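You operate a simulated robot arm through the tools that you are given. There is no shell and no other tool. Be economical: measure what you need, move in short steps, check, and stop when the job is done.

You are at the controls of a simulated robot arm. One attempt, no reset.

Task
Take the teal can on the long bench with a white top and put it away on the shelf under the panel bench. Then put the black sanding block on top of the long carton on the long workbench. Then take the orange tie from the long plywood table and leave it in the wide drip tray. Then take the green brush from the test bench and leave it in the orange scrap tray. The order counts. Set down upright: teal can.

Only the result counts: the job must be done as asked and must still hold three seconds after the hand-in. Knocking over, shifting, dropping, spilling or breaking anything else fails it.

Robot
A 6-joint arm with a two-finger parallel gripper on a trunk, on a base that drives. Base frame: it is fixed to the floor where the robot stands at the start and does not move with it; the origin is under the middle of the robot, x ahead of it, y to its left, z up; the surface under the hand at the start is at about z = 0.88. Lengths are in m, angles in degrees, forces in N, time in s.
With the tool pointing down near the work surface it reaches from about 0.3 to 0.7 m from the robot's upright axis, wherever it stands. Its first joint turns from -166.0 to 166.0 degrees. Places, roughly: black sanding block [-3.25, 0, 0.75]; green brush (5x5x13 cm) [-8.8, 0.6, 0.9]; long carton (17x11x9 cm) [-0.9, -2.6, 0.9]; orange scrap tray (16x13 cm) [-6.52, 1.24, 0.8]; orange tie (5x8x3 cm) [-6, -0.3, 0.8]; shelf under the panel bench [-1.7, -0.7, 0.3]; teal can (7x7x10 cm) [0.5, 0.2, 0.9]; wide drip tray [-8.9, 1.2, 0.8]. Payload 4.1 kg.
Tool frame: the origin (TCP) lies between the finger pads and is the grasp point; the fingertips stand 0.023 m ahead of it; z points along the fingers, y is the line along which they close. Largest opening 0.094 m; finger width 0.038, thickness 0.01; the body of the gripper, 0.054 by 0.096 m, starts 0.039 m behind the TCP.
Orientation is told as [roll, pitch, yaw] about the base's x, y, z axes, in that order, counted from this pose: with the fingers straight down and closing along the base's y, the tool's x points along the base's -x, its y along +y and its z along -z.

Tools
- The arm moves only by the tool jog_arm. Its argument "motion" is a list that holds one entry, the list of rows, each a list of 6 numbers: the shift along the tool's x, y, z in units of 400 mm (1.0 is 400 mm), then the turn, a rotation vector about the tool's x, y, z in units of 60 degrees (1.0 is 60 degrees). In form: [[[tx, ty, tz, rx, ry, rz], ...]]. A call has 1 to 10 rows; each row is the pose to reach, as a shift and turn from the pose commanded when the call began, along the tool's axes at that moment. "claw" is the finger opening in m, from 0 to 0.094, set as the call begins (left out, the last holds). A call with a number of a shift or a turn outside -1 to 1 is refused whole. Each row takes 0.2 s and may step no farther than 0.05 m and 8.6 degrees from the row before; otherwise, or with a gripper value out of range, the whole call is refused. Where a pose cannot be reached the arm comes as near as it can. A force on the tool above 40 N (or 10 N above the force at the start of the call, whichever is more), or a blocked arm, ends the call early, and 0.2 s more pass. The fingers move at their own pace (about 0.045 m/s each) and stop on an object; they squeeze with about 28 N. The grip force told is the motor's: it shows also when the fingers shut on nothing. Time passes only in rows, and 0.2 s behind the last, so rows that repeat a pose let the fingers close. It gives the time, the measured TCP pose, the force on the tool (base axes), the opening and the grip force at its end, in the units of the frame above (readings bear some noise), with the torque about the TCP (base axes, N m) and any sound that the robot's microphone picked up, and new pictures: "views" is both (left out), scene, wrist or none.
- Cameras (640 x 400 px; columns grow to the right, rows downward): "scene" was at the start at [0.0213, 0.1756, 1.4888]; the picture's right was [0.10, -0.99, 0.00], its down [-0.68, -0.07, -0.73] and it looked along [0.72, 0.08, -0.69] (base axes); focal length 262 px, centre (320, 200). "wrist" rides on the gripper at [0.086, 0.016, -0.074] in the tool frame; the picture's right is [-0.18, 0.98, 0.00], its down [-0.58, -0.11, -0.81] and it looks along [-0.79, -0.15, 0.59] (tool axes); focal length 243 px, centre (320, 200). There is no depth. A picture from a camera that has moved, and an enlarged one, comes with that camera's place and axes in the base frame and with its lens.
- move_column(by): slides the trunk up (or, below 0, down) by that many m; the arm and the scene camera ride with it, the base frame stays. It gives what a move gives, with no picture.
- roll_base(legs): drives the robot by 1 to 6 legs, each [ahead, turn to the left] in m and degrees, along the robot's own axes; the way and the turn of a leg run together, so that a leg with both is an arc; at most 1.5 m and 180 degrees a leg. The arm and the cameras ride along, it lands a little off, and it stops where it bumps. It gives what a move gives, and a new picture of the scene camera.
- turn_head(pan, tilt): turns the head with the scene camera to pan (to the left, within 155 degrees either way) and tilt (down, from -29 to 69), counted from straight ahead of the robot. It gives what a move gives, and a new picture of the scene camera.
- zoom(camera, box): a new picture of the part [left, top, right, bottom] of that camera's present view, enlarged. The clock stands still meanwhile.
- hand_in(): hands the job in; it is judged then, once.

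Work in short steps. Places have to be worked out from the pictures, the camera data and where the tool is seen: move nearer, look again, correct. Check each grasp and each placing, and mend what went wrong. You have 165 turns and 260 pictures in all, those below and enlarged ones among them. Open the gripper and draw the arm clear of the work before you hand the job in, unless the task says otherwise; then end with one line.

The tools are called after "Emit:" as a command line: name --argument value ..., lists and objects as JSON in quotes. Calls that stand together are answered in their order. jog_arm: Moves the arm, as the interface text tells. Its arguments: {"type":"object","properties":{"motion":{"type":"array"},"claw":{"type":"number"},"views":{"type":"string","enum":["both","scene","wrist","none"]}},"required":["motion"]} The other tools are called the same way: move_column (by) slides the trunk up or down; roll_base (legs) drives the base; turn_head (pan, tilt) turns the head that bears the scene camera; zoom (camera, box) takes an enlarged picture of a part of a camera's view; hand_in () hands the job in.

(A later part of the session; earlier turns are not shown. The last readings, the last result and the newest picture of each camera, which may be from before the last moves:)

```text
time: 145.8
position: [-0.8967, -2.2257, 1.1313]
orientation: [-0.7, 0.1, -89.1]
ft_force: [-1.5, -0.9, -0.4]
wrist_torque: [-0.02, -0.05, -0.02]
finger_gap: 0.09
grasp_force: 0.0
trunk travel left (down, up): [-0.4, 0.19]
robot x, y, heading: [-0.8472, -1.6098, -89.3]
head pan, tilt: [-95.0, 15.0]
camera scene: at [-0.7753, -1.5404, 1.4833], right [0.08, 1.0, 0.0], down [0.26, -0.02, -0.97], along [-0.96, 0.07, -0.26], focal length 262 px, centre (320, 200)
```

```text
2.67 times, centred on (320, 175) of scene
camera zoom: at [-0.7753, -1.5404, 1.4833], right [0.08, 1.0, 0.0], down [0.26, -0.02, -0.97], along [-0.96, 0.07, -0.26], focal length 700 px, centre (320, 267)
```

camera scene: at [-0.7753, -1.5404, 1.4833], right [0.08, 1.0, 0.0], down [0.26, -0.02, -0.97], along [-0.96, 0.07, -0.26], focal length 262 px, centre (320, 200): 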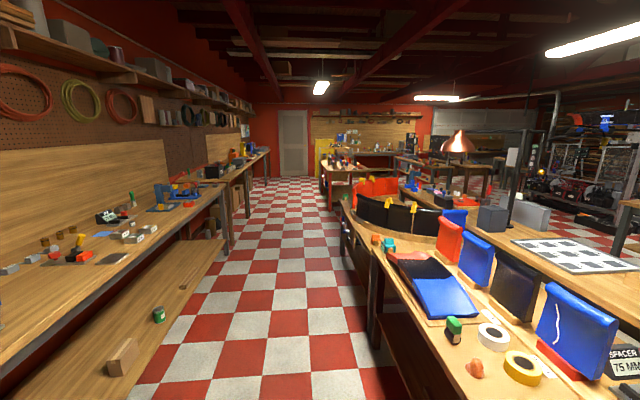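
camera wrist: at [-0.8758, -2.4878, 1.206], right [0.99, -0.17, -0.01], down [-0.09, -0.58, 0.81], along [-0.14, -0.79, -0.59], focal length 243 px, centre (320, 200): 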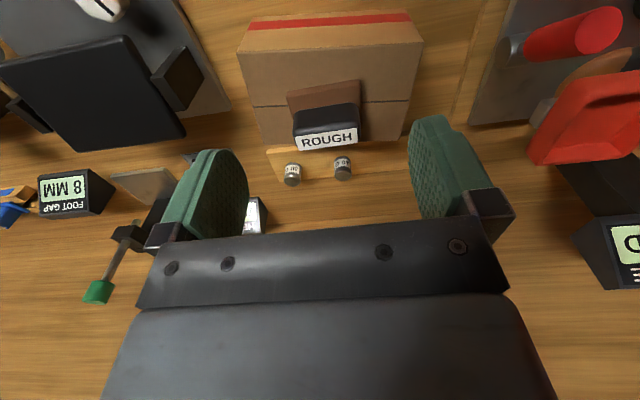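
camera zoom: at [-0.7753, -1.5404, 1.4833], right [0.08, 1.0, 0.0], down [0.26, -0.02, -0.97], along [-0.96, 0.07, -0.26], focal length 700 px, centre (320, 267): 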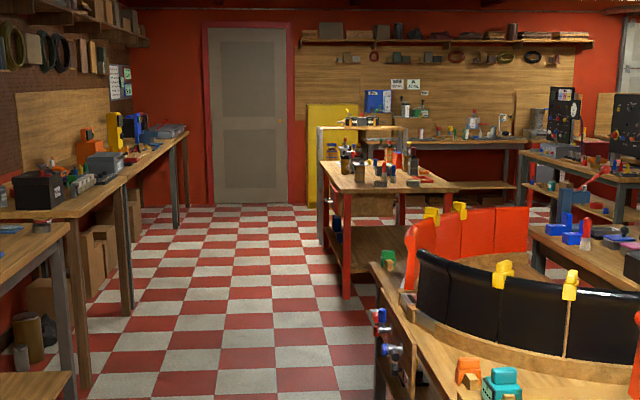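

The aisle at y≈-1.65 is clear. I tuck the arm a bit and drive to the gap at x≈-4.75 between the long bench and the red-legged table.

Emit:
jog_arm --motion '[[[0.12, 0, 0, 0, 0, 0], [0.24, 0, 0, 0, 0, 0]]]' --views "none"

Emit:
roll_base --legs '[[0, -90.5], [1.45, 0], [1.45, 0], [0.95, 0]]'

Emit:
turn_head --pan -40 --tilt 20

```text
time: 146.4
position: [-0.8975, -2.1275, 1.1327]
orientation: [-0.5, -0.1, -89.1]
ft_force: [0.5, 0.5, -0.3]
wrist_torque: [-0.07, -0.02, -0.02]
finger_gap: 0.0902
grasp_force: 0.1
trunk travel left (down, up): [-0.4, 0.19]
robot x, y, heading: [-0.8494, -1.6145, -89.6]
head pan, tilt: [-95.0, 15.0]
```

```text
time: 168.9
position: [-5.2182, -1.5519, 1.1314]
orientation: [-0.6, 0.1, -180.1]
ft_force: [0.4, 0.3, -1.0]
wrist_torque: [-0.05, -0.01, 0.02]
finger_gap: 0.0897
grasp_force: 0.1
trunk travel left (down, up): [-0.4, 0.19]
robot x, y, heading: [-4.7002, -1.6104, 179.8]
head pan, tilt: [-95.0, 15.0]
camera scene: at [-4.6312, -1.6851, 1.4833], right [1.0, -0.09, 0.0], down [-0.02, -0.26, -0.97], along [0.09, 0.96, -0.26], focal length 262 px, centre (320, 200)
```

scene: 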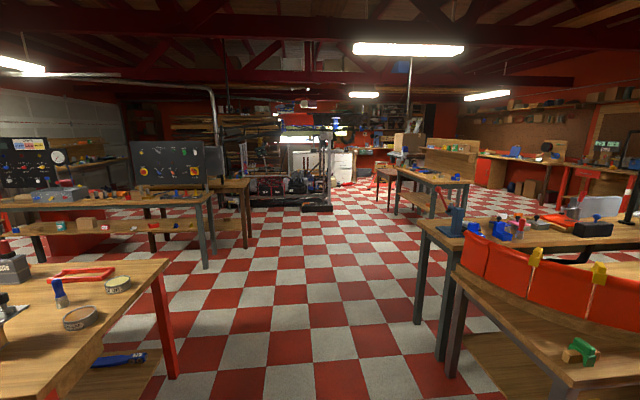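

```text
time: 170.1
position: [-5.2172, -1.5527, 1.1302]
orientation: [-0.6, 0.2, -180.1]
ft_force: [-1.1, -0.3, 0.1]
wrist_torque: [0.0, 0.04, 0.0]
finger_gap: 0.0903
grasp_force: 0.1
trunk travel left (down, up): [-0.4, 0.19]
robot x, y, heading: [-4.6979, -1.6146, 179.6]
head pan, tilt: [-40.0, 20.0]
camera scene: at [-4.7108, -1.7178, 1.4752], right [0.65, 0.76, 0.0], down [0.26, -0.22, -0.94], along [-0.72, 0.61, -0.34], focal length 262 px, centre (320, 200)
```

scene: 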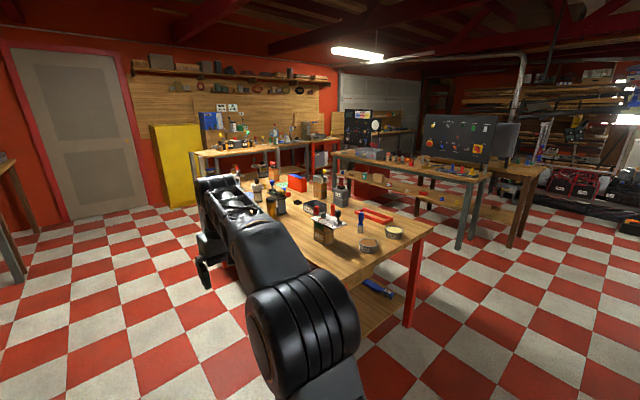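

I zoom around the projected tie location at about (351,198).

Emit:
zoom --camera "scene" --box '[230, 140, 430, 265]'

Emit:
zoom --camera "scene" --box '[180, 90, 500, 290]'

```text
3.20 times, centred on (330, 202) of scene
camera zoom: at [-4.7108, -1.7178, 1.4752], right [0.65, 0.76, 0.0], down [0.26, -0.22, -0.94], along [-0.72, 0.61, -0.34], focal length 840 px, centre (288, 192)
```

zoom: 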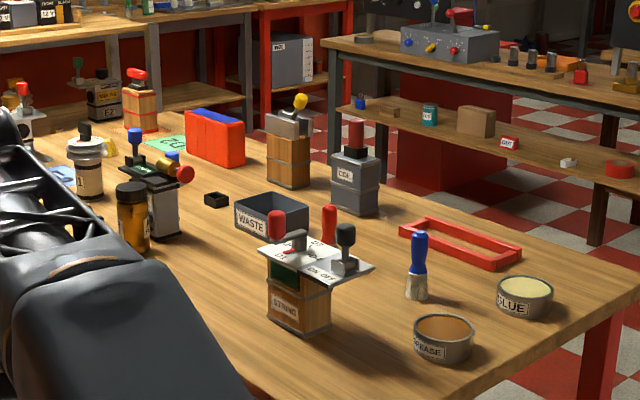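

```text
2.00 times, centred on (340, 190) of scene
camera zoom: at [-4.7108, -1.7178, 1.4752], right [0.65, 0.76, 0.0], down [0.26, -0.22, -0.94], along [-0.72, 0.61, -0.34], focal length 525 px, centre (280, 220)
```

zoom: 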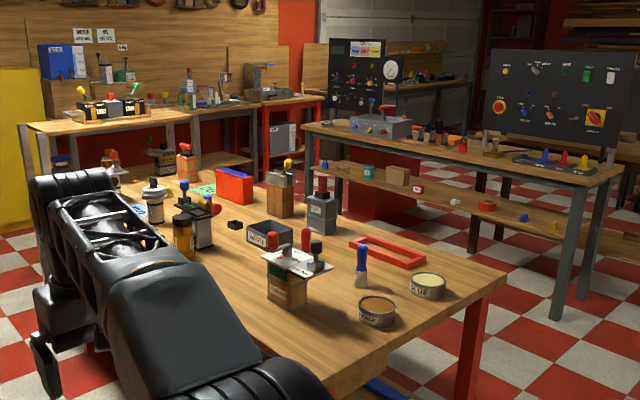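

The tie isn't visible from here. I drive through the gap to the +y side and look again.

Emit:
roll_base --legs '[[0, -90], [1.45, 0], [0.65, 0], [0, 90]]'

Emit:
turn_head --pan 25 --tilt 25

Emit:
zoom --camera "scene" --box '[160, 100, 480, 300]'

```text
time: 188.2
position: [-5.2262, 0.5435, 1.1304]
orientation: [-0.6, 0.2, -179.4]
ft_force: [0.5, 0.2, -0.3]
wrist_torque: [0.01, 0.03, 0.01]
finger_gap: 0.09
grasp_force: 0.1
trunk travel left (down, up): [-0.4, 0.19]
robot x, y, heading: [-4.7063, 0.4903, -179.9]
head pan, tilt: [-40.0, 20.0]
camera scene: at [-4.7177, 0.3832, 1.4751], right [0.64, 0.77, 0.0], down [0.26, -0.22, -0.94], along [-0.72, 0.6, -0.34], focal length 262 px, centre (320, 200)
```

scene: 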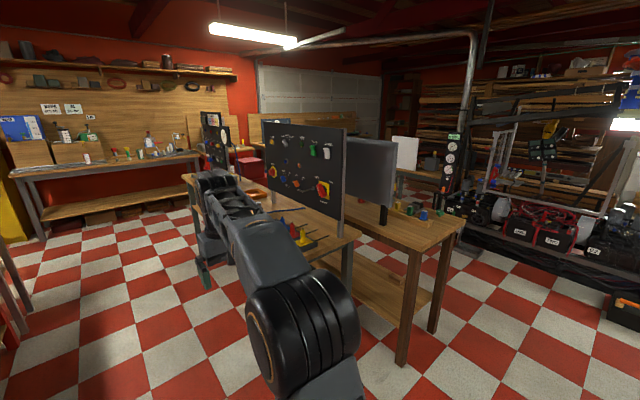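

```text
time: 189.5
position: [-5.226, 0.5434, 1.131]
orientation: [-0.6, 0.1, -179.4]
ft_force: [1.6, -1.2, -0.5]
wrist_torque: [0.01, 0.0, -0.01]
finger_gap: 0.0899
grasp_force: 0.1
trunk travel left (down, up): [-0.4, 0.19]
robot x, y, heading: [-4.7059, 0.4922, -179.6]
head pan, tilt: [25.0, 25.0]
camera scene: at [-4.7294, 0.2845, 1.4671], right [-0.43, 0.9, 0.0], down [0.38, 0.18, -0.91], along [-0.82, -0.39, -0.42], focal length 262 px, centre (320, 200)
```

scene: 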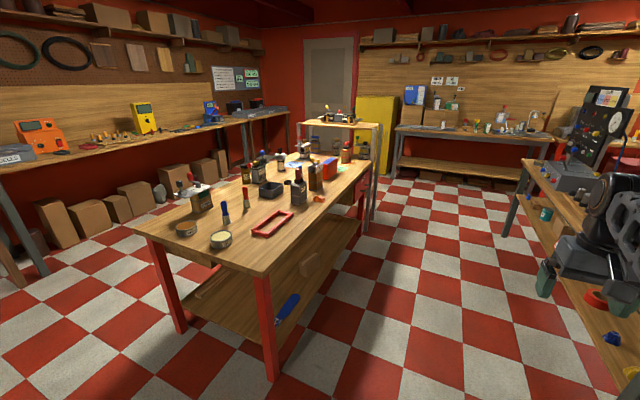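

```text
2.00 times, centred on (320, 200) of scene
camera zoom: at [-4.7294, 0.2845, 1.4671], right [-0.43, 0.9, 0.0], down [0.38, 0.18, -0.91], along [-0.82, -0.39, -0.42], focal length 525 px, centre (320, 200)
```

zoom: 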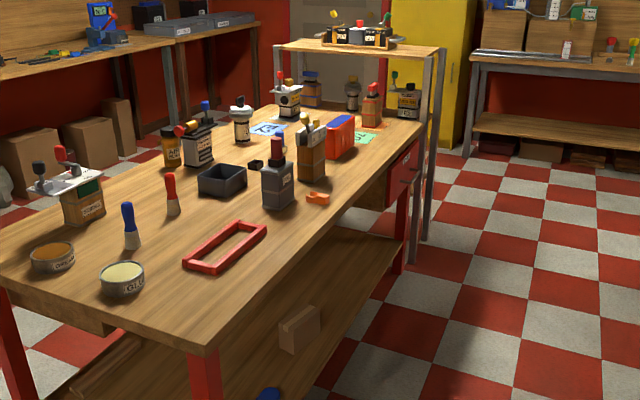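

The orange tie is at about (-6.05, -0.35) near the red-legged table's +y edge. I drive along the aisle and face it.

Emit:
roll_base --legs '[[0, 3], [1.32, 0], [0, 87]]'

Emit:
turn_head --pan 0 --tilt 48

Emit:
zoom --camera "wrist" --box '[0, 0, 640, 400]'

```text
time: 200.3
position: [-6.0739, -0.1139, 1.131]
orientation: [-0.5, 0.1, -88.3]
ft_force: [0.4, -0.6, -0.3]
wrist_torque: [0.0, 0.03, 0.03]
finger_gap: 0.0901
grasp_force: 0.2
trunk travel left (down, up): [-0.4, 0.19]
robot x, y, heading: [-6.0264, 0.4051, -88.6]
head pan, tilt: [25.0, 25.0]
camera scene: at [-5.8248, 0.3878, 1.467], right [-0.9, -0.44, 0.0], down [-0.19, 0.38, -0.91], along [0.4, -0.81, -0.42], focal length 262 px, centre (320, 200)
```

scene: 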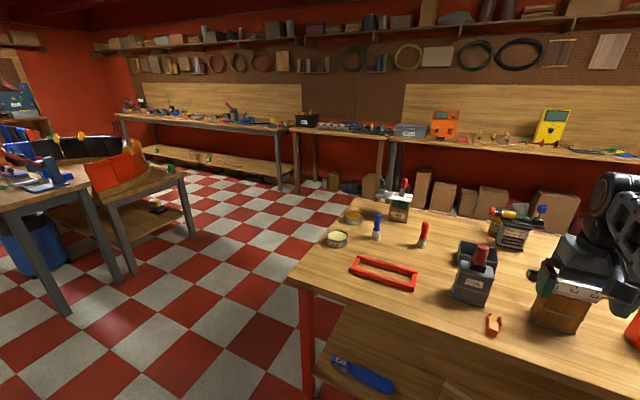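

```text
time: 201.2
position: [-6.0732, -0.1152, 1.1321]
orientation: [-0.6, 0.1, -88.3]
ft_force: [-0.3, -0.2, 0.1]
wrist_torque: [0.0, 0.03, 0.04]
finger_gap: 0.09
grasp_force: 0.1
trunk travel left (down, up): [-0.4, 0.19]
robot x, y, heading: [-6.0287, 0.4059, -88.4]
head pan, tilt: [0.0, 48.0]
camera scene: at [-5.8638, 0.3915, 1.4323], right [-1.0, -0.02, 0.0], down [-0.02, 0.74, -0.67], along [0.02, -0.67, -0.74], focal length 262 px, centre (320, 200)
```

scene: 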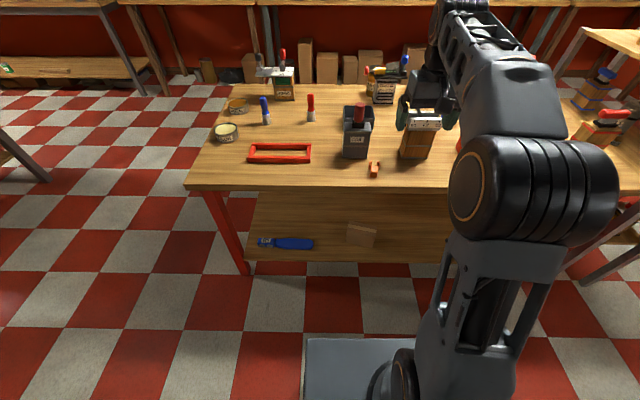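

```text
1.00 times, centred on (320, 200) of wrist (not enlarged: the box is as wide or as high as the picture)
camera zoom: at [-6.0589, -0.0284, 1.2062], right [0.99, -0.15, -0.01], down [-0.08, -0.59, 0.81], along [-0.13, -0.8, -0.59], focal length 243 px, centre (320, 200)
```

zoom: 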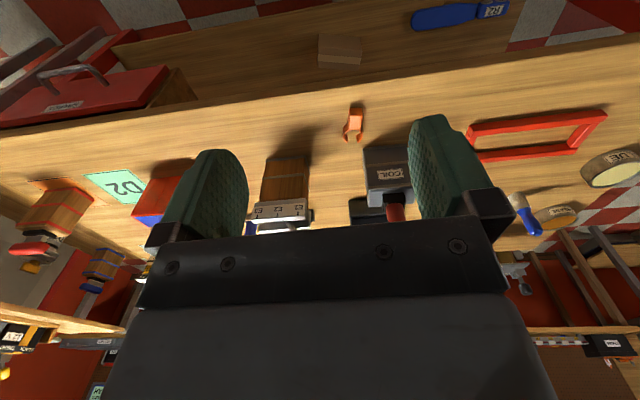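

The tie is near the edge, in front of the coil can. I zoom to triangulate it and see its shape.

Emit:
zoom --camera "scene" --box '[330, 90, 450, 190]'

Emit:
zoom --camera "wrist" --box '[280, 70, 440, 170]'

```text
4.00 times, centred on (390, 140) of scene
camera zoom: at [-5.8638, 0.3915, 1.4323], right [-1.0, -0.02, 0.0], down [-0.02, 0.74, -0.67], along [0.02, -0.67, -0.74], focal length 1050 px, centre (40, 440)
```

zoom: 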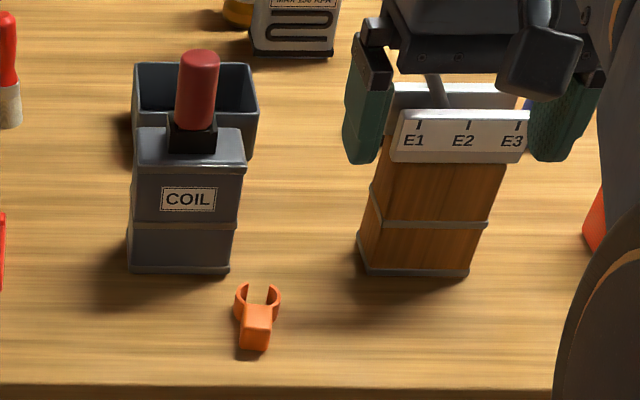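

```text
4.00 times, centred on (360, 120) of wrist
camera zoom: at [-6.0589, -0.0284, 1.2062], right [0.99, -0.15, -0.01], down [-0.08, -0.59, 0.81], along [-0.13, -0.8, -0.59], focal length 970 px, centre (160, 520)
```

zoom: 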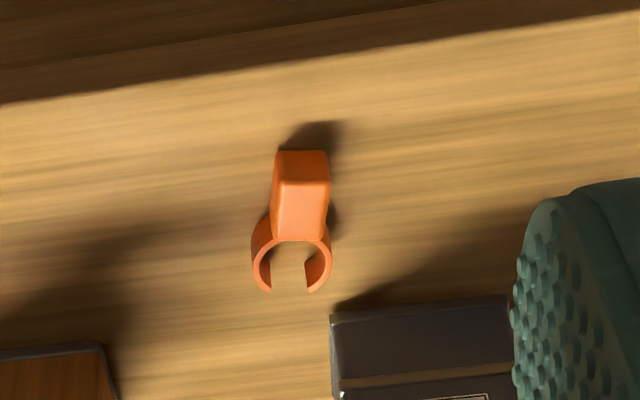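

The tie's block is centred at (-6.04, -0.323, 0.80), about 3 cm wide in x with the ring toward -y. I drive 0.12 m closer and move above it.

Emit:
roll_base --legs '[[0.12, 0]]'

```text
time: 202.4
position: [-6.0698, -0.2348, 1.1314]
orientation: [-0.7, 0.2, -88.3]
ft_force: [-0.6, 0.2, 0.2]
wrist_torque: [-0.03, 0.01, 0.01]
finger_gap: 0.0901
grasp_force: 0.1
trunk travel left (down, up): [-0.4, 0.19]
robot x, y, heading: [-6.0276, 0.2833, -88.8]
head pan, tilt: [0.0, 48.0]
camera scene: at [-5.8611, 0.2714, 1.4323], right [-1.0, -0.02, 0.0], down [-0.02, 0.74, -0.67], along [0.02, -0.67, -0.74], focal length 262 px, centre (320, 200)
```

scene: 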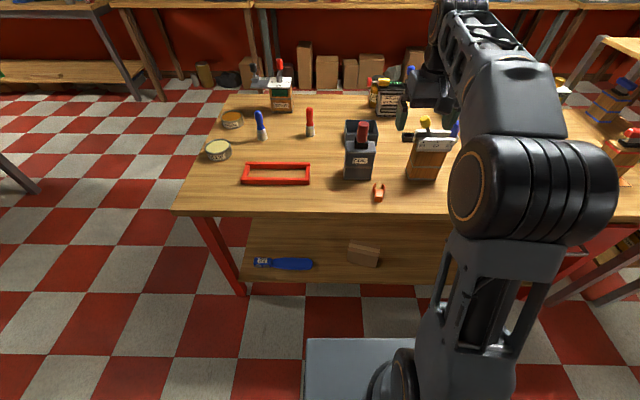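

I move above the tie at z≈0.95.

Emit:
jog_arm --motion '[[[-0.0454, 0.0136, 0.09, 0, 0, 0.006], [-0.0908, 0.0272, 0.18, 0, 0, 0.012], [-0.1362, 0.0408, 0.27, 0, 0, 0.018], [-0.1816, 0.0544, 0.36, 0, 0, 0.024], [-0.227, 0.068, 0.45, 0, 0, 0.028]]]' --claw 0.07

```text
time: 203.6
position: [-6.0429, -0.3242, 0.95]
orientation: [-0.6, 0.0, -90.1]
ft_force: [0.3, -0.6, 0.2]
wrist_torque: [0.01, 0.0, -0.01]
finger_gap: 0.0699
grasp_force: 0.0
trunk travel left (down, up): [-0.4, 0.19]
robot x, y, heading: [-6.0237, 0.2867, -89.0]
head pan, tilt: [0.0, 48.0]
camera scene: at [-5.861, 0.2715, 1.4323], right [-1.0, -0.02, 0.0], down [-0.02, 0.74, -0.67], along [0.02, -0.67, -0.74], focal length 262 px, centre (320, 200)
camera wrist: at [-6.0256, -0.238, 1.0258], right [0.98, -0.18, -0.01], down [-0.1, -0.58, 0.81], along [-0.15, -0.79, -0.59], focal length 243 px, centre (320, 200)
```

scene: 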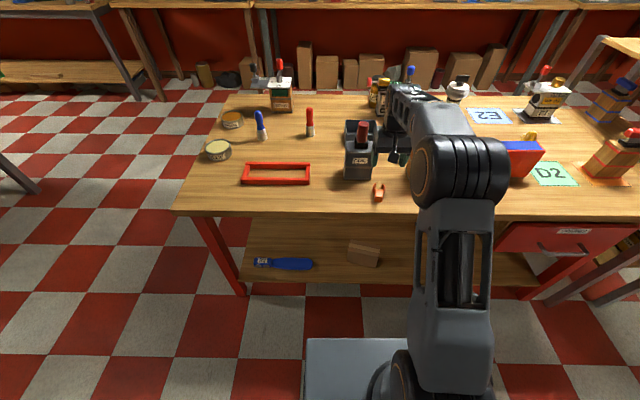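
wrist: 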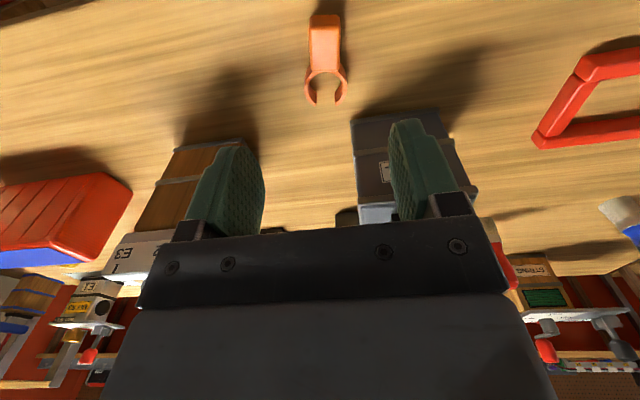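

The tie is confirmed at (-6.039, -0.322). I descend.

Emit:
jog_arm --motion '[[[0, 0.01, 0.11, 0, 0, 0], [0, 0.01, 0.22, 0, 0, 0], [0, 0.01, 0.33, 0, 0, 0]]]'

```text
time: 204.4
position: [-6.0401, -0.3233, 0.8193]
orientation: [-0.5, 0.1, -90.0]
ft_force: [-0.5, -0.4, -0.2]
wrist_torque: [0.0, -0.01, -0.02]
finger_gap: 0.0701
grasp_force: 0.0
trunk travel left (down, up): [-0.4, 0.19]
robot x, y, heading: [-6.0294, 0.2855, -88.8]
head pan, tilt: [0.0, 48.0]
camera scene: at [-5.861, 0.2715, 1.4323], right [-1.0, -0.02, 0.0], down [-0.02, 0.74, -0.67], along [0.02, -0.67, -0.74], focal length 262 px, centre (320, 200)
camera wrist: at [-6.0226, -0.2383, 0.8934], right [0.98, -0.18, -0.01], down [-0.1, -0.58, 0.81], along [-0.15, -0.79, -0.59], focal length 243 px, centre (320, 200)
```

scene: 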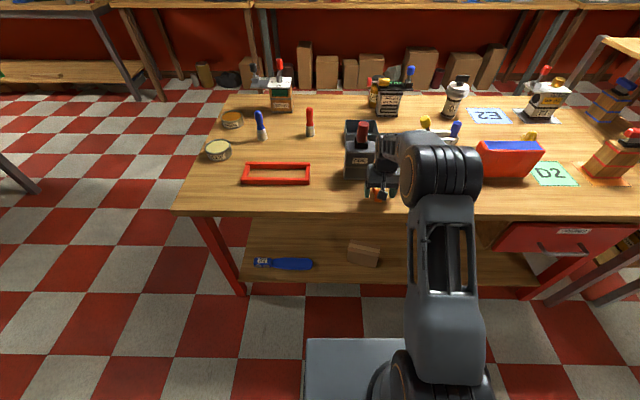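
wrist: 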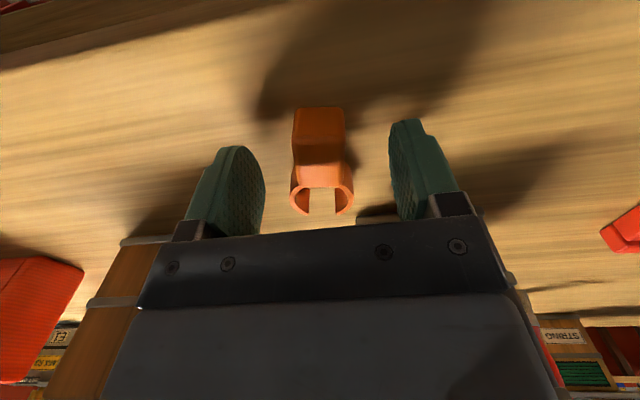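

The grasp point is slightly toward the ring. I shift 13 mm toward the block, lower 4 mm and close.

Emit:
jog_arm --motion '[[[0.0325, 0, 0.01, 0, 0, 0], [0.0325, 0, 0.01, 0, 0, 0]]]' --views "none"

Emit:
jog_arm --motion '[[[0, 0, 0, 0, 0, 0], [0, 0, 0, 0, 0, 0], [0, 0, 0, 0, 0, 0], [0, 0, 0, 0, 0, 0], [0, 0, 0, 0, 0, 0]]]' --claw 0.01 --views "wrist"

```text
time: 205.0
position: [-6.0396, -0.3106, 0.8156]
orientation: [-0.5, 0.1, -90.0]
ft_force: [1.1, -0.2, 0.5]
wrist_torque: [-0.02, 0.01, -0.04]
finger_gap: 0.0701
grasp_force: 0.0
trunk travel left (down, up): [-0.4, 0.19]
robot x, y, heading: [-6.0261, 0.2884, -88.7]
head pan, tilt: [0.0, 48.0]
```

```text
time: 206.2
position: [-6.0399, -0.3107, 0.8151]
orientation: [-0.6, 0.1, -90.0]
ft_force: [0.3, 0.0, 2.3]
wrist_torque: [0.01, 0.0, 0.02]
finger_gap: 0.0248
grasp_force: 28.1
trunk travel left (down, up): [-0.4, 0.19]
robot x, y, heading: [-6.0245, 0.2871, -88.7]
head pan, tilt: [0.0, 48.0]
camera wrist: at [-6.0227, -0.2252, 0.8899], right [0.98, -0.18, -0.01], down [-0.1, -0.58, 0.81], along [-0.15, -0.79, -0.59], focal length 243 px, centre (320, 200)
```

wrist: 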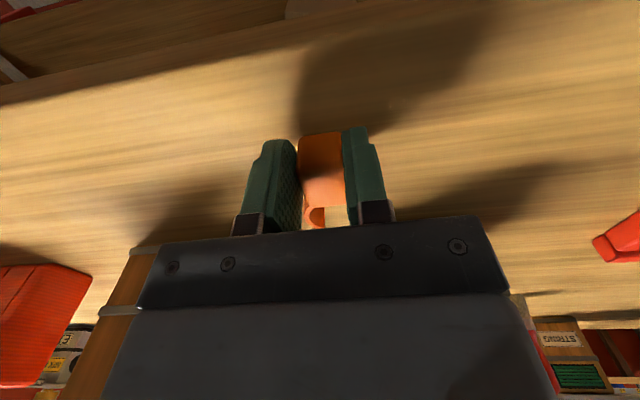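

Gripped on the block at 0.025 m. I lift and check.

Emit:
jog_arm --motion '[[[0, 0, -0.1, 0, 0, 0], [0, 0, -0.2, 0, 0, 0], [0, 0, -0.32, 0, 0, 0], [0, 0, -0.44, 0, 0, 0], [0, 0, -0.56, 0, 0, 0], [0, 0, -0.68, 0, 0, 0]]]' --views "wrist"

Emit:
turn_head --pan -75 --tilt 18

```text
time: 207.6
position: [-6.0364, -0.3115, 1.0873]
orientation: [-0.7, 0.2, -90.0]
ft_force: [-0.8, 0.0, 0.3]
wrist_torque: [-0.01, -0.02, 0.03]
finger_gap: 0.0248
grasp_force: 27.7
trunk travel left (down, up): [-0.4, 0.19]
robot x, y, heading: [-6.0269, 0.2885, -88.4]
head pan, tilt: [0.0, 48.0]
camera wrist: at [-6.0197, -0.2254, 1.1616], right [0.98, -0.18, -0.01], down [-0.1, -0.58, 0.81], along [-0.15, -0.79, -0.59], focal length 243 px, centre (320, 200)
```

wrist: 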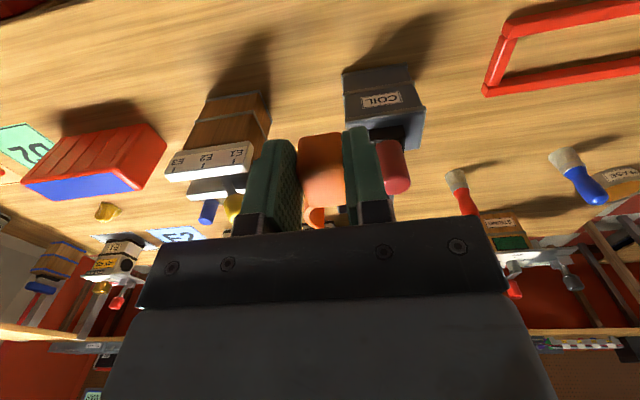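

```text
time: 209.1
position: [-6.0377, -0.3105, 1.0871]
orientation: [-0.6, 0.1, -90.0]
ft_force: [0.1, -0.2, -0.5]
wrist_torque: [-0.02, -0.01, -0.03]
finger_gap: 0.0248
grasp_force: 28.1
trunk travel left (down, up): [-0.4, 0.19]
robot x, y, heading: [-6.0295, 0.2885, -88.7]
head pan, tilt: [-75.0, 18.0]
camera scene: at [-5.9524, 0.324, 1.4784], right [-0.28, 0.96, 0.0], down [0.3, 0.09, -0.95], along [-0.91, -0.27, -0.31], focal length 262 px, centre (320, 200)
```

scene: 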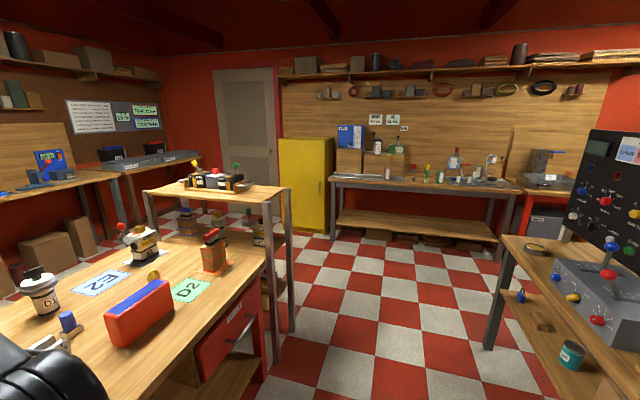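

I zoom on the west bench, where the drip tray and brush should be.

Emit:
zoom --camera "scene" --box '[330, 130, 490, 230]'

Emit:
zoom --camera "scene" --box '[440, 130, 600, 230]'

```text
4.00 times, centred on (410, 180) of scene
camera zoom: at [-5.9524, 0.324, 1.4784], right [-0.28, 0.96, 0.0], down [0.3, 0.09, -0.95], along [-0.91, -0.27, -0.31], focal length 1050 px, centre (-40, 280)
```

zoom: 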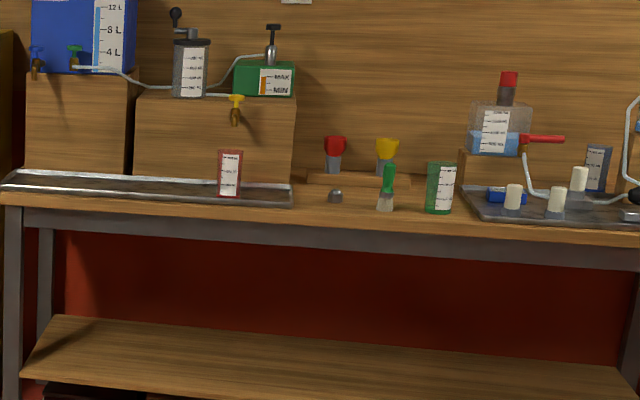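

```text
4.00 times, centred on (520, 180) of scene
camera zoom: at [-5.9524, 0.324, 1.4784], right [-0.28, 0.96, 0.0], down [0.3, 0.09, -0.95], along [-0.91, -0.27, -0.31], focal length 1050 px, centre (-480, 280)
```

zoom: 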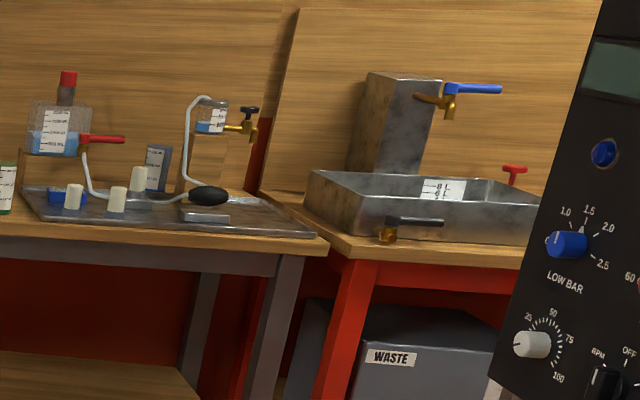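

The wide drip tray is the metal tray at the right end of the test bench, about (-8.9, 1.2), and the green brush is near (-8.8, 0.6). I back out, turn west and move up to look.

Emit:
jog_arm --motion '[[[0.1, 0, -0.05, 0, 0, 0], [0.2, 0, -0.1, 0, 0, 0], [0.3, 0, -0.15, 0, 0, 0]]]' --views "none"

Emit:
roll_base --legs '[[-0.13, 0], [0, -91], [1.45, 0]]'

Emit:
turn_head --pan -30 --tilt 28

```text
time: 209.9
position: [-6.0361, -0.1907, 1.1467]
orientation: [-0.6, 0.3, -89.9]
ft_force: [0.6, 0.1, -0.6]
wrist_torque: [0.04, 0.01, -0.01]
finger_gap: 0.025
grasp_force: 28.4
trunk travel left (down, up): [-0.4, 0.19]
robot x, y, heading: [-6.0311, 0.2858, -88.7]
head pan, tilt: [-75.0, 18.0]
```

```text
time: 221.9
position: [-7.9697, 0.4395, 1.147]
orientation: [-0.7, 0.1, 178.5]
ft_force: [0.0, 0.2, 0.1]
wrist_torque: [0.0, -0.02, -0.01]
finger_gap: 0.0251
grasp_force: 28.1
trunk travel left (down, up): [-0.4, 0.19]
robot x, y, heading: [-7.4942, 0.4169, 179.7]
head pan, tilt: [-75.0, 18.0]
camera scene: at [-7.4565, 0.3429, 1.4784], right [0.97, 0.26, 0.0], down [0.08, -0.3, -0.95], along [-0.24, 0.92, -0.31], focal length 262 px, centre (320, 200)
```

scene: 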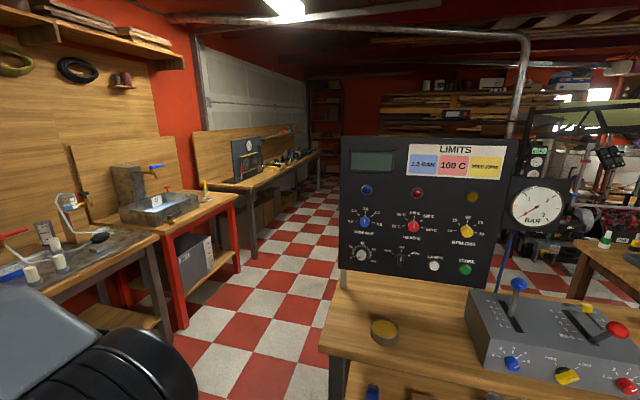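

```text
time: 223.0
position: [-7.9686, 0.4403, 1.1462]
orientation: [-0.5, 0.1, 178.5]
ft_force: [-0.3, 0.3, -0.3]
wrist_torque: [0.01, -0.01, 0.01]
finger_gap: 0.0248
grasp_force: 27.9
trunk travel left (down, up): [-0.4, 0.19]
robot x, y, heading: [-7.4924, 0.4197, 179.8]
head pan, tilt: [-30.0, 28.0]
camera scene: at [-7.5114, 0.2986, 1.4623], right [0.5, 0.86, 0.0], down [0.41, -0.24, -0.88], along [-0.76, 0.44, -0.47], focal length 262 px, centre (320, 200)
```

scene: 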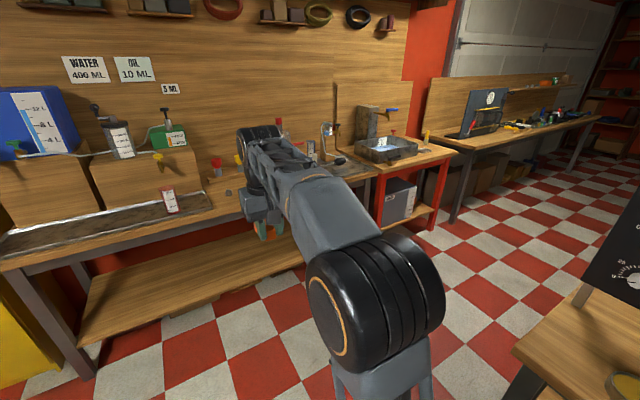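

The bench top is at z≈0.8 with its edge at x≈-8.72, and the aisle to the gauge table at x≈-7.6 is wide enough. I drive to (-8.13, 1.02) and face the tray.

Emit:
roll_base --legs '[[0.63, 0], [0, -90], [0.62, 0], [0, 90]]'

Emit:
turn_head --pan -5 --tilt 42

Emit:
zoom --camera "wrist" --box '[0, 0, 640, 400]'

```text
time: 237.3
position: [-8.5912, 1.0698, 1.1462]
orientation: [-0.6, 0.1, 178.1]
ft_force: [-1.0, -0.2, 0.4]
wrist_torque: [0.01, -0.02, 0.0]
finger_gap: 0.0247
grasp_force: 27.6
trunk travel left (down, up): [-0.4, 0.19]
robot x, y, heading: [-8.109, 1.0419, 179.7]
head pan, tilt: [-30.0, 28.0]
camera scene: at [-8.1343, 0.9244, 1.4623], right [0.51, 0.86, 0.0], down [0.4, -0.24, -0.88], along [-0.76, 0.45, -0.47], focal length 262 px, centre (320, 200)
```

scene: 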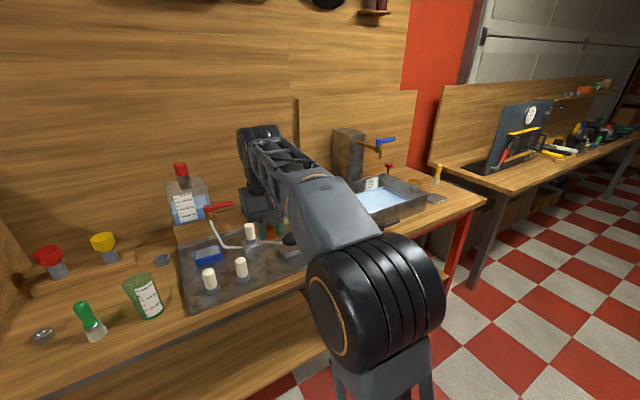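

```text
time: 238.2
position: [-8.5899, 1.0704, 1.1473]
orientation: [-0.5, 0.1, 178.1]
ft_force: [-0.2, 0.1, -0.5]
wrist_torque: [0.01, 0.01, 0.02]
finger_gap: 0.0251
grasp_force: 28.1
trunk travel left (down, up): [-0.4, 0.19]
robot x, y, heading: [-8.1163, 1.0462, 179.3]
head pan, tilt: [-5.0, 42.0]
camera scene: at [-8.139, 0.8863, 1.4408], right [0.1, 1.0, 0.0], down [0.67, -0.07, -0.74], along [-0.74, 0.07, -0.67], focal length 262 px, centre (320, 200)
```

scene: 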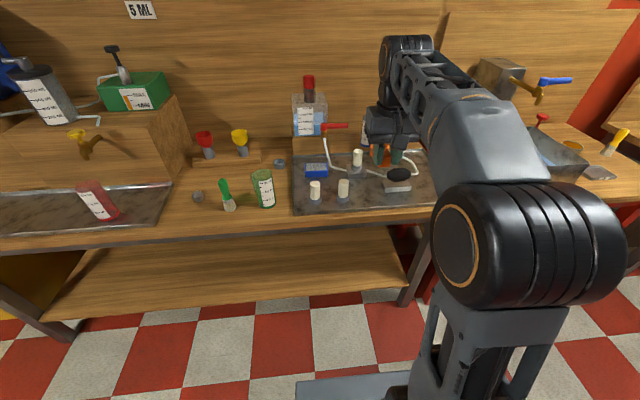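

```text
1.00 times, centred on (320, 200) of wrist (not enlarged: the box is as wide or as high as the picture)
camera zoom: at [-8.5046, 1.0495, 1.2214], right [-0.22, -0.98, -0.01], down [-0.58, 0.12, 0.81], along [-0.79, 0.18, -0.59], focal length 243 px, centre (320, 200)
```

zoom: 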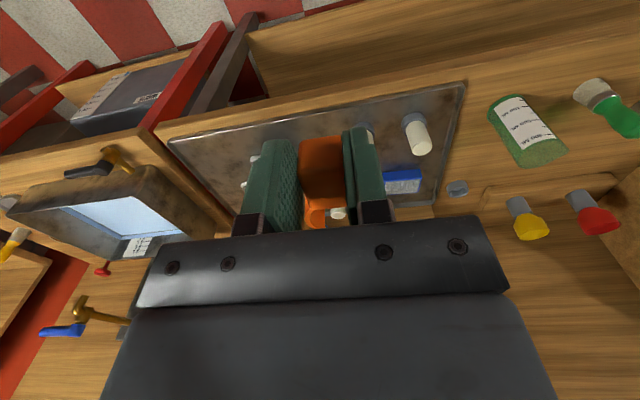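

I zoom on the tray to find a free spot.

Emit:
zoom --camera "scene" --box '[280, 135, 440, 235]'

Emit:
zoom --camera "wrist" --box '[150, 60, 470, 260]'

```text
4.00 times, centred on (360, 185) of scene
camera zoom: at [-8.139, 0.8863, 1.4408], right [0.1, 1.0, 0.0], down [0.67, -0.07, -0.74], along [-0.74, 0.07, -0.67], focal length 1050 px, centre (160, 260)
```

zoom: 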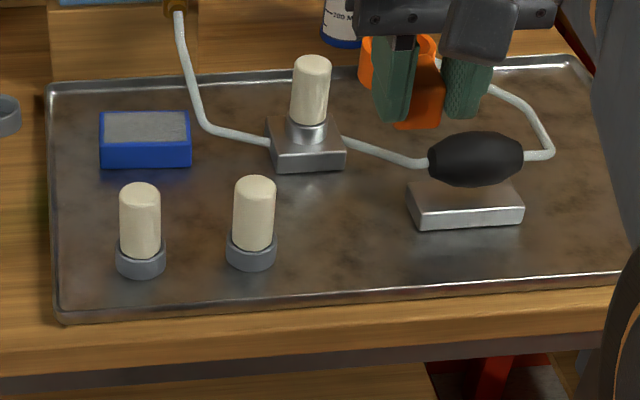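

```text
2.00 times, centred on (310, 160) of wrist
camera zoom: at [-8.5046, 1.0495, 1.2214], right [-0.22, -0.98, -0.01], down [-0.58, 0.12, 0.81], along [-0.79, 0.18, -0.59], focal length 485 px, centre (340, 280)
```

zoom: 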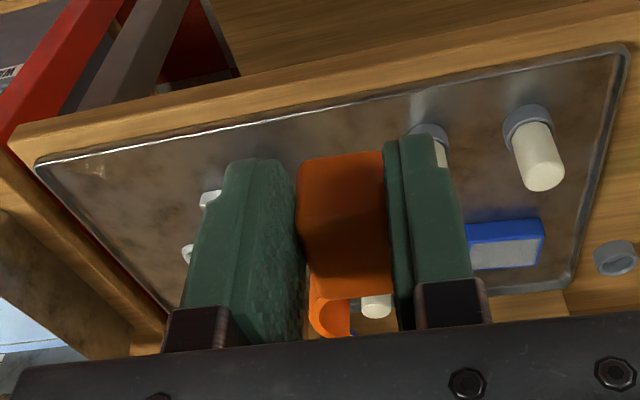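

There is a free patch between the second white cup and the grey pad, near (-8.835, 1.122), with the tray rim at z≈0.81. I drive forward 0.12 m.

Emit:
roll_base --legs '[[0.12, 0]]'

```text
time: 239.4
position: [-8.7098, 1.0711, 1.1479]
orientation: [-0.6, 0.2, 178.0]
ft_force: [0.5, 0.1, -0.2]
wrist_torque: [0.0, -0.01, 0.01]
finger_gap: 0.0248
grasp_force: 27.9
trunk travel left (down, up): [-0.4, 0.19]
robot x, y, heading: [-8.2332, 1.0478, 179.4]
head pan, tilt: [-5.0, 42.0]
camera scene: at [-8.2581, 0.8874, 1.4408], right [0.1, 1.0, 0.0], down [0.67, -0.06, -0.74], along [-0.74, 0.07, -0.67], focal length 262 px, centre (320, 200)
```

scene: 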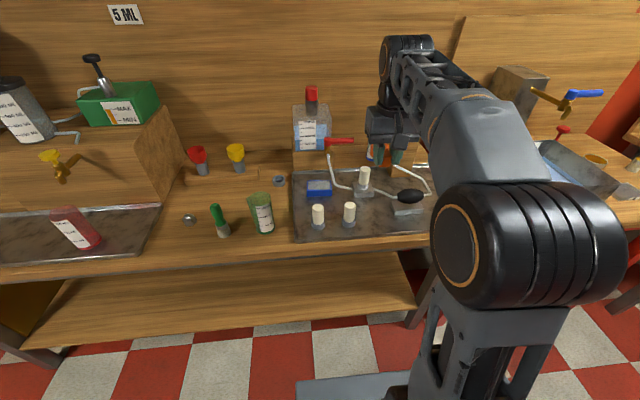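

I move over the free patch at z≈0.95.

Emit:
jog_arm --motion '[[[-0.0634, -0.0233, 0.09, 0, 0, -0.007], [-0.1268, -0.0466, 0.19, 0, 0, -0.014], [-0.1902, -0.0699, 0.29, 0, 0, -0.021], [-0.2536, -0.0932, 0.39, 0, 0, -0.028], [-0.317, -0.1165, 0.495, 0, 0, -0.033]]]'

Emit:
zoom --camera "scene" --box '[280, 145, 440, 245]'

```text
time: 240.6
position: [-8.8346, 1.1244, 0.9483]
orientation: [-0.6, 0.2, -179.9]
ft_force: [-0.1, 0.1, -0.1]
wrist_torque: [0.01, -0.01, -0.02]
finger_gap: 0.0247
grasp_force: 28.2
trunk travel left (down, up): [-0.4, 0.19]
robot x, y, heading: [-8.2336, 1.0455, 179.6]
head pan, tilt: [-5.0, 42.0]
camera scene: at [-8.258, 0.8874, 1.4408], right [0.1, 1.0, 0.0], down [0.67, -0.06, -0.74], along [-0.74, 0.07, -0.67], focal length 262 px, centre (320, 200)
camera wrist: at [-8.748, 1.1063, 1.0231], right [-0.18, -0.98, -0.01], down [-0.58, 0.1, 0.81], along [-0.79, 0.15, -0.59], focal length 243 px, centre (320, 200)
```

scene: 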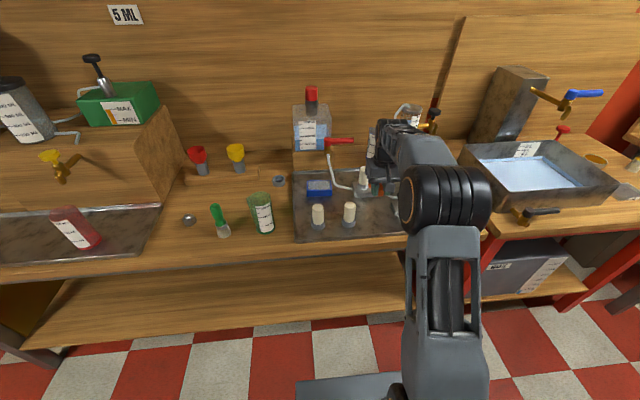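
wrist: 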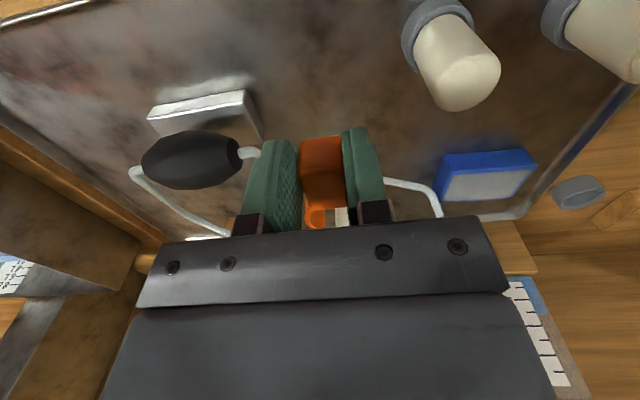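

```text
4.00 times, centred on (360, 195) of scene
camera zoom: at [-8.258, 0.8874, 1.4408], right [0.1, 1.0, 0.0], down [0.67, -0.06, -0.74], along [-0.74, 0.07, -0.67], focal length 1050 px, centre (160, 220)
```

zoom: 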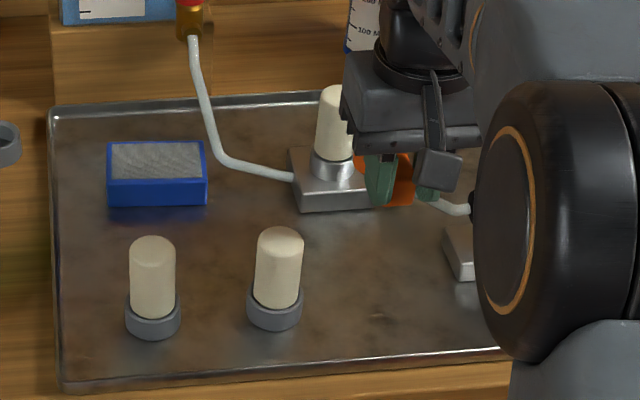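

The clearances look good: cup edge at y≈1.06 and pad at y≈1.20. I descend to just above the tray floor.

Emit:
jog_arm --motion '[[[0, 0, 0.1, 0, 0, 0], [0, 0, 0.2, 0, 0, 0], [0, 0, 0.265, 0, 0, 0]]]' --views "wrist"

Emit:
jog_arm --motion '[[[0, 0, 0.006, 0, 0, 0], [0, 0, 0.012, 0, 0, 0]]]' --views "none"

```text
time: 241.4
position: [-8.8333, 1.1246, 0.8435]
orientation: [-0.6, 0.2, -179.8]
ft_force: [0.1, 0.2, 0.4]
wrist_torque: [-0.02, -0.02, 0.02]
finger_gap: 0.0248
grasp_force: 28.2
trunk travel left (down, up): [-0.4, 0.19]
robot x, y, heading: [-8.2296, 1.0451, 179.6]
head pan, tilt: [-5.0, 42.0]
camera wrist: at [-8.7471, 1.1073, 0.9172], right [-0.18, -0.98, -0.01], down [-0.58, 0.1, 0.81], along [-0.79, 0.15, -0.59], focal length 243 px, centre (320, 200)
```

wrist: 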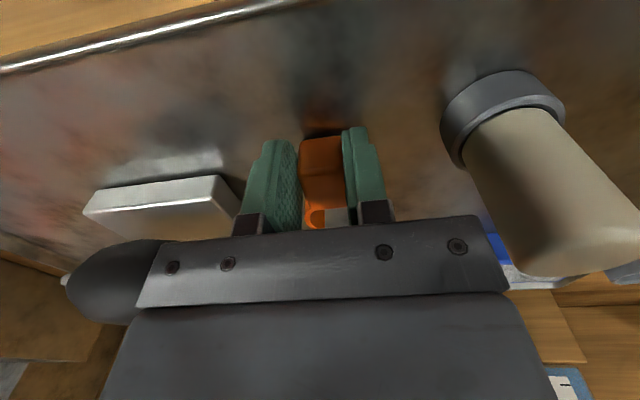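

```text
time: 242.0
position: [-8.8339, 1.124, 0.8397]
orientation: [-0.6, -0.2, -180.0]
ft_force: [0.5, -0.1, 11.7]
wrist_torque: [-0.15, 0.24, 0.01]
finger_gap: 0.0246
grasp_force: 28.4
trunk travel left (down, up): [-0.4, 0.19]
robot x, y, heading: [-8.2333, 1.0453, 179.5]
head pan, tilt: [-5.0, 42.0]
```

The tie is resting on the tray floor. I open to 0.05.

Emit:
jog_arm --motion '[[[0, 0, -0.003, 0, 0, 0], [0, 0, -0.003, 0, 0, 0], [0, 0, -0.003, 0, 0, 0]]]' --claw 0.05 --views "wrist"

Emit:
jog_arm --motion '[[[0, 0, -0.08, 0, 0, 0], [0, 0, -0.2, 0, 0, 0], [0, 0, -0.32, 0, 0, 0], [0, 0, -0.44, 0, 0, 0], [0, 0, -0.56, 0, 0, 0]]]' --views "both"

```text
time: 242.8
position: [-8.8346, 1.1252, 0.839]
orientation: [-0.6, 0.2, -179.9]
ft_force: [0.0, -0.2, -0.2]
wrist_torque: [0.0, 0.0, 0.0]
finger_gap: 0.0501
grasp_force: 0.0
trunk travel left (down, up): [-0.4, 0.19]
robot x, y, heading: [-8.2304, 1.045, 179.6]
head pan, tilt: [-5.0, 42.0]
camera wrist: at [-8.7475, 1.1073, 0.9139], right [-0.18, -0.98, -0.01], down [-0.58, 0.1, 0.81], along [-0.79, 0.15, -0.59], focal length 243 px, centre (320, 200)
```

wrist: 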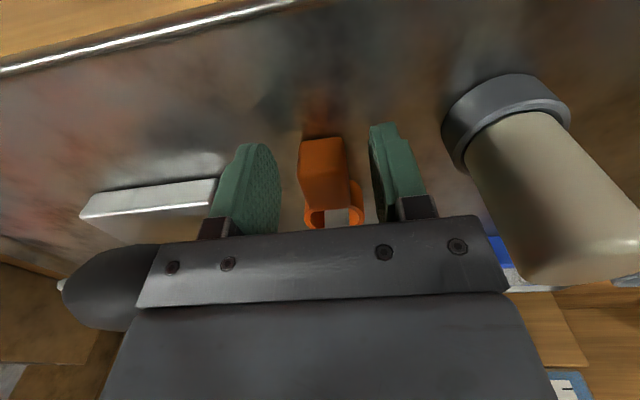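

```text
time: 244.0
position: [-8.8343, 1.1229, 1.0646]
orientation: [-0.6, 0.2, -179.9]
ft_force: [0.0, 0.2, 0.0]
wrist_torque: [0.05, -0.03, 0.0]
finger_gap: 0.0498
grasp_force: 0.0
trunk travel left (down, up): [-0.4, 0.19]
robot x, y, heading: [-8.2361, 1.0453, 179.6]
head pan, tilt: [-5.0, 42.0]
camera scene: at [-8.2579, 0.8874, 1.4407], right [0.1, 1.0, 0.0], down [0.67, -0.06, -0.74], along [-0.74, 0.07, -0.67], focal length 262 px, centre (320, 200)
camera wrist: at [-8.7478, 1.1053, 1.1386], right [-0.18, -0.98, -0.01], down [-0.58, 0.1, 0.8], along [-0.79, 0.15, -0.59], focal length 243 px, centre (320, 200)
```

scene: 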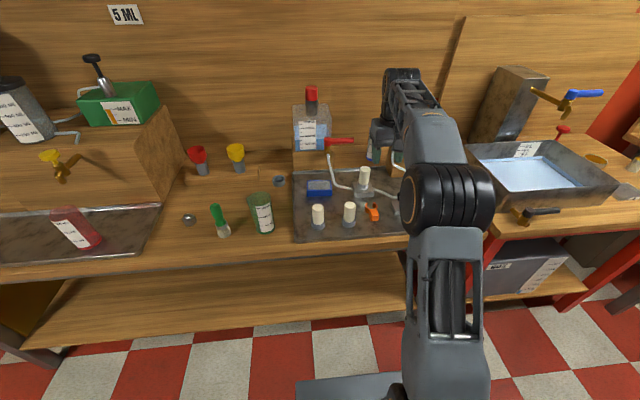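
wrist: 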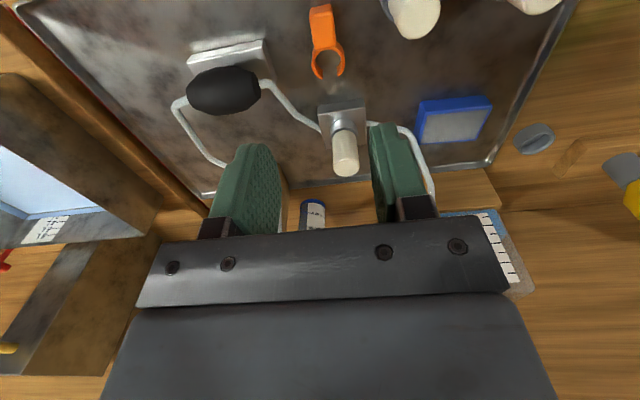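

The tie lies in the wide drip tray. Now the green brush near (-8.83, 0.63): I retract, back up, shift south and face the bench again.

Emit:
jog_arm --motion '[[[0.1, 0, -0.06, 0, 0, 0], [0.2, 0, -0.12, 0, 0, 0], [0.3, 0, -0.16, 0, 0, 0]]]' --views "none"

Emit:
roll_base --legs '[[-0.12, 0], [0, 90], [0.42, 0], [0, -90]]'

Emit:
zoom --camera "wrist" --box '[0, 0, 640, 400]'

```text
time: 244.8
position: [-8.7139, 1.1215, 1.126]
orientation: [-0.7, 0.2, -179.9]
ft_force: [-1.0, -0.1, 0.5]
wrist_torque: [-0.01, 0.0, 0.02]
finger_gap: 0.05
grasp_force: 0.1
trunk travel left (down, up): [-0.4, 0.19]
robot x, y, heading: [-8.2332, 1.0435, 179.5]
head pan, tilt: [-5.0, 42.0]
```

```text
time: 255.9
position: [-8.6007, 0.7073, 1.1265]
orientation: [-0.6, 0.2, 178.8]
ft_force: [0.0, -0.1, -1.0]
wrist_torque: [0.01, -0.02, 0.01]
finger_gap: 0.0502
grasp_force: 0.0
trunk travel left (down, up): [-0.4, 0.19]
robot x, y, heading: [-8.1217, 0.6212, 178.4]
head pan, tilt: [-5.0, 42.0]
camera scene: at [-8.1492, 0.4626, 1.4408], right [0.12, 0.99, 0.0], down [0.66, -0.08, -0.74], along [-0.74, 0.09, -0.67], focal length 262 px, centre (320, 200)
```

scene: 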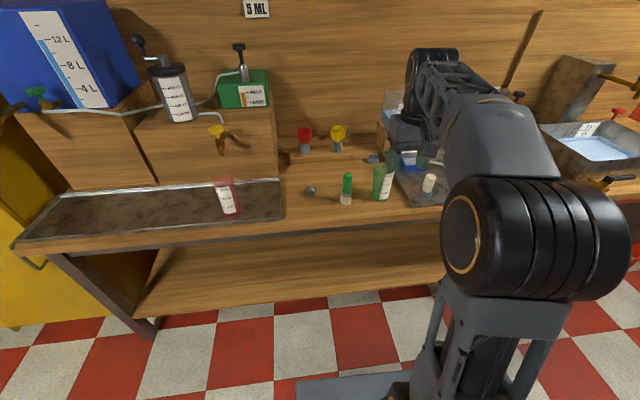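

```text
1.00 times, centred on (320, 200) of wrist (not enlarged: the box is as wide or as high as the picture)
camera zoom: at [-8.5136, 0.6881, 1.2014], right [-0.2, -0.98, -0.01], down [-0.58, 0.11, 0.81], along [-0.79, 0.17, -0.59], focal length 243 px, centre (320, 200)
```

zoom: 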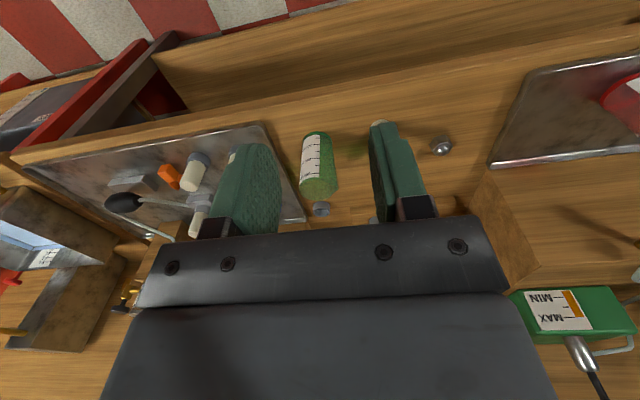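

I zoom in on the brush.

Emit:
zoom --camera "scene" --box '[290, 150, 410, 225]'

```text
5.33 times, centred on (350, 188) of scene
camera zoom: at [-8.1492, 0.4626, 1.4408], right [0.12, 0.99, 0.0], down [0.66, -0.08, -0.74], along [-0.74, 0.09, -0.67], focal length 1400 px, centre (160, 267)
```

zoom: 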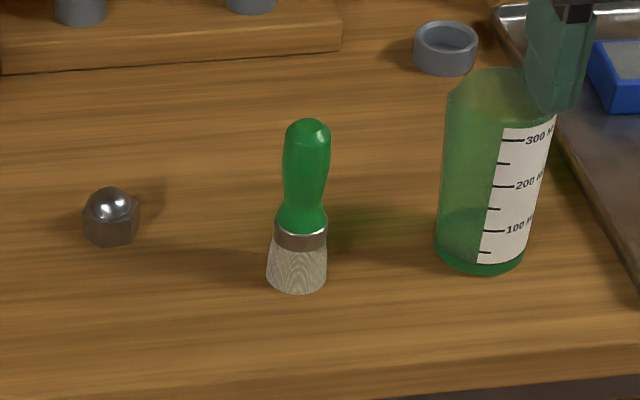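

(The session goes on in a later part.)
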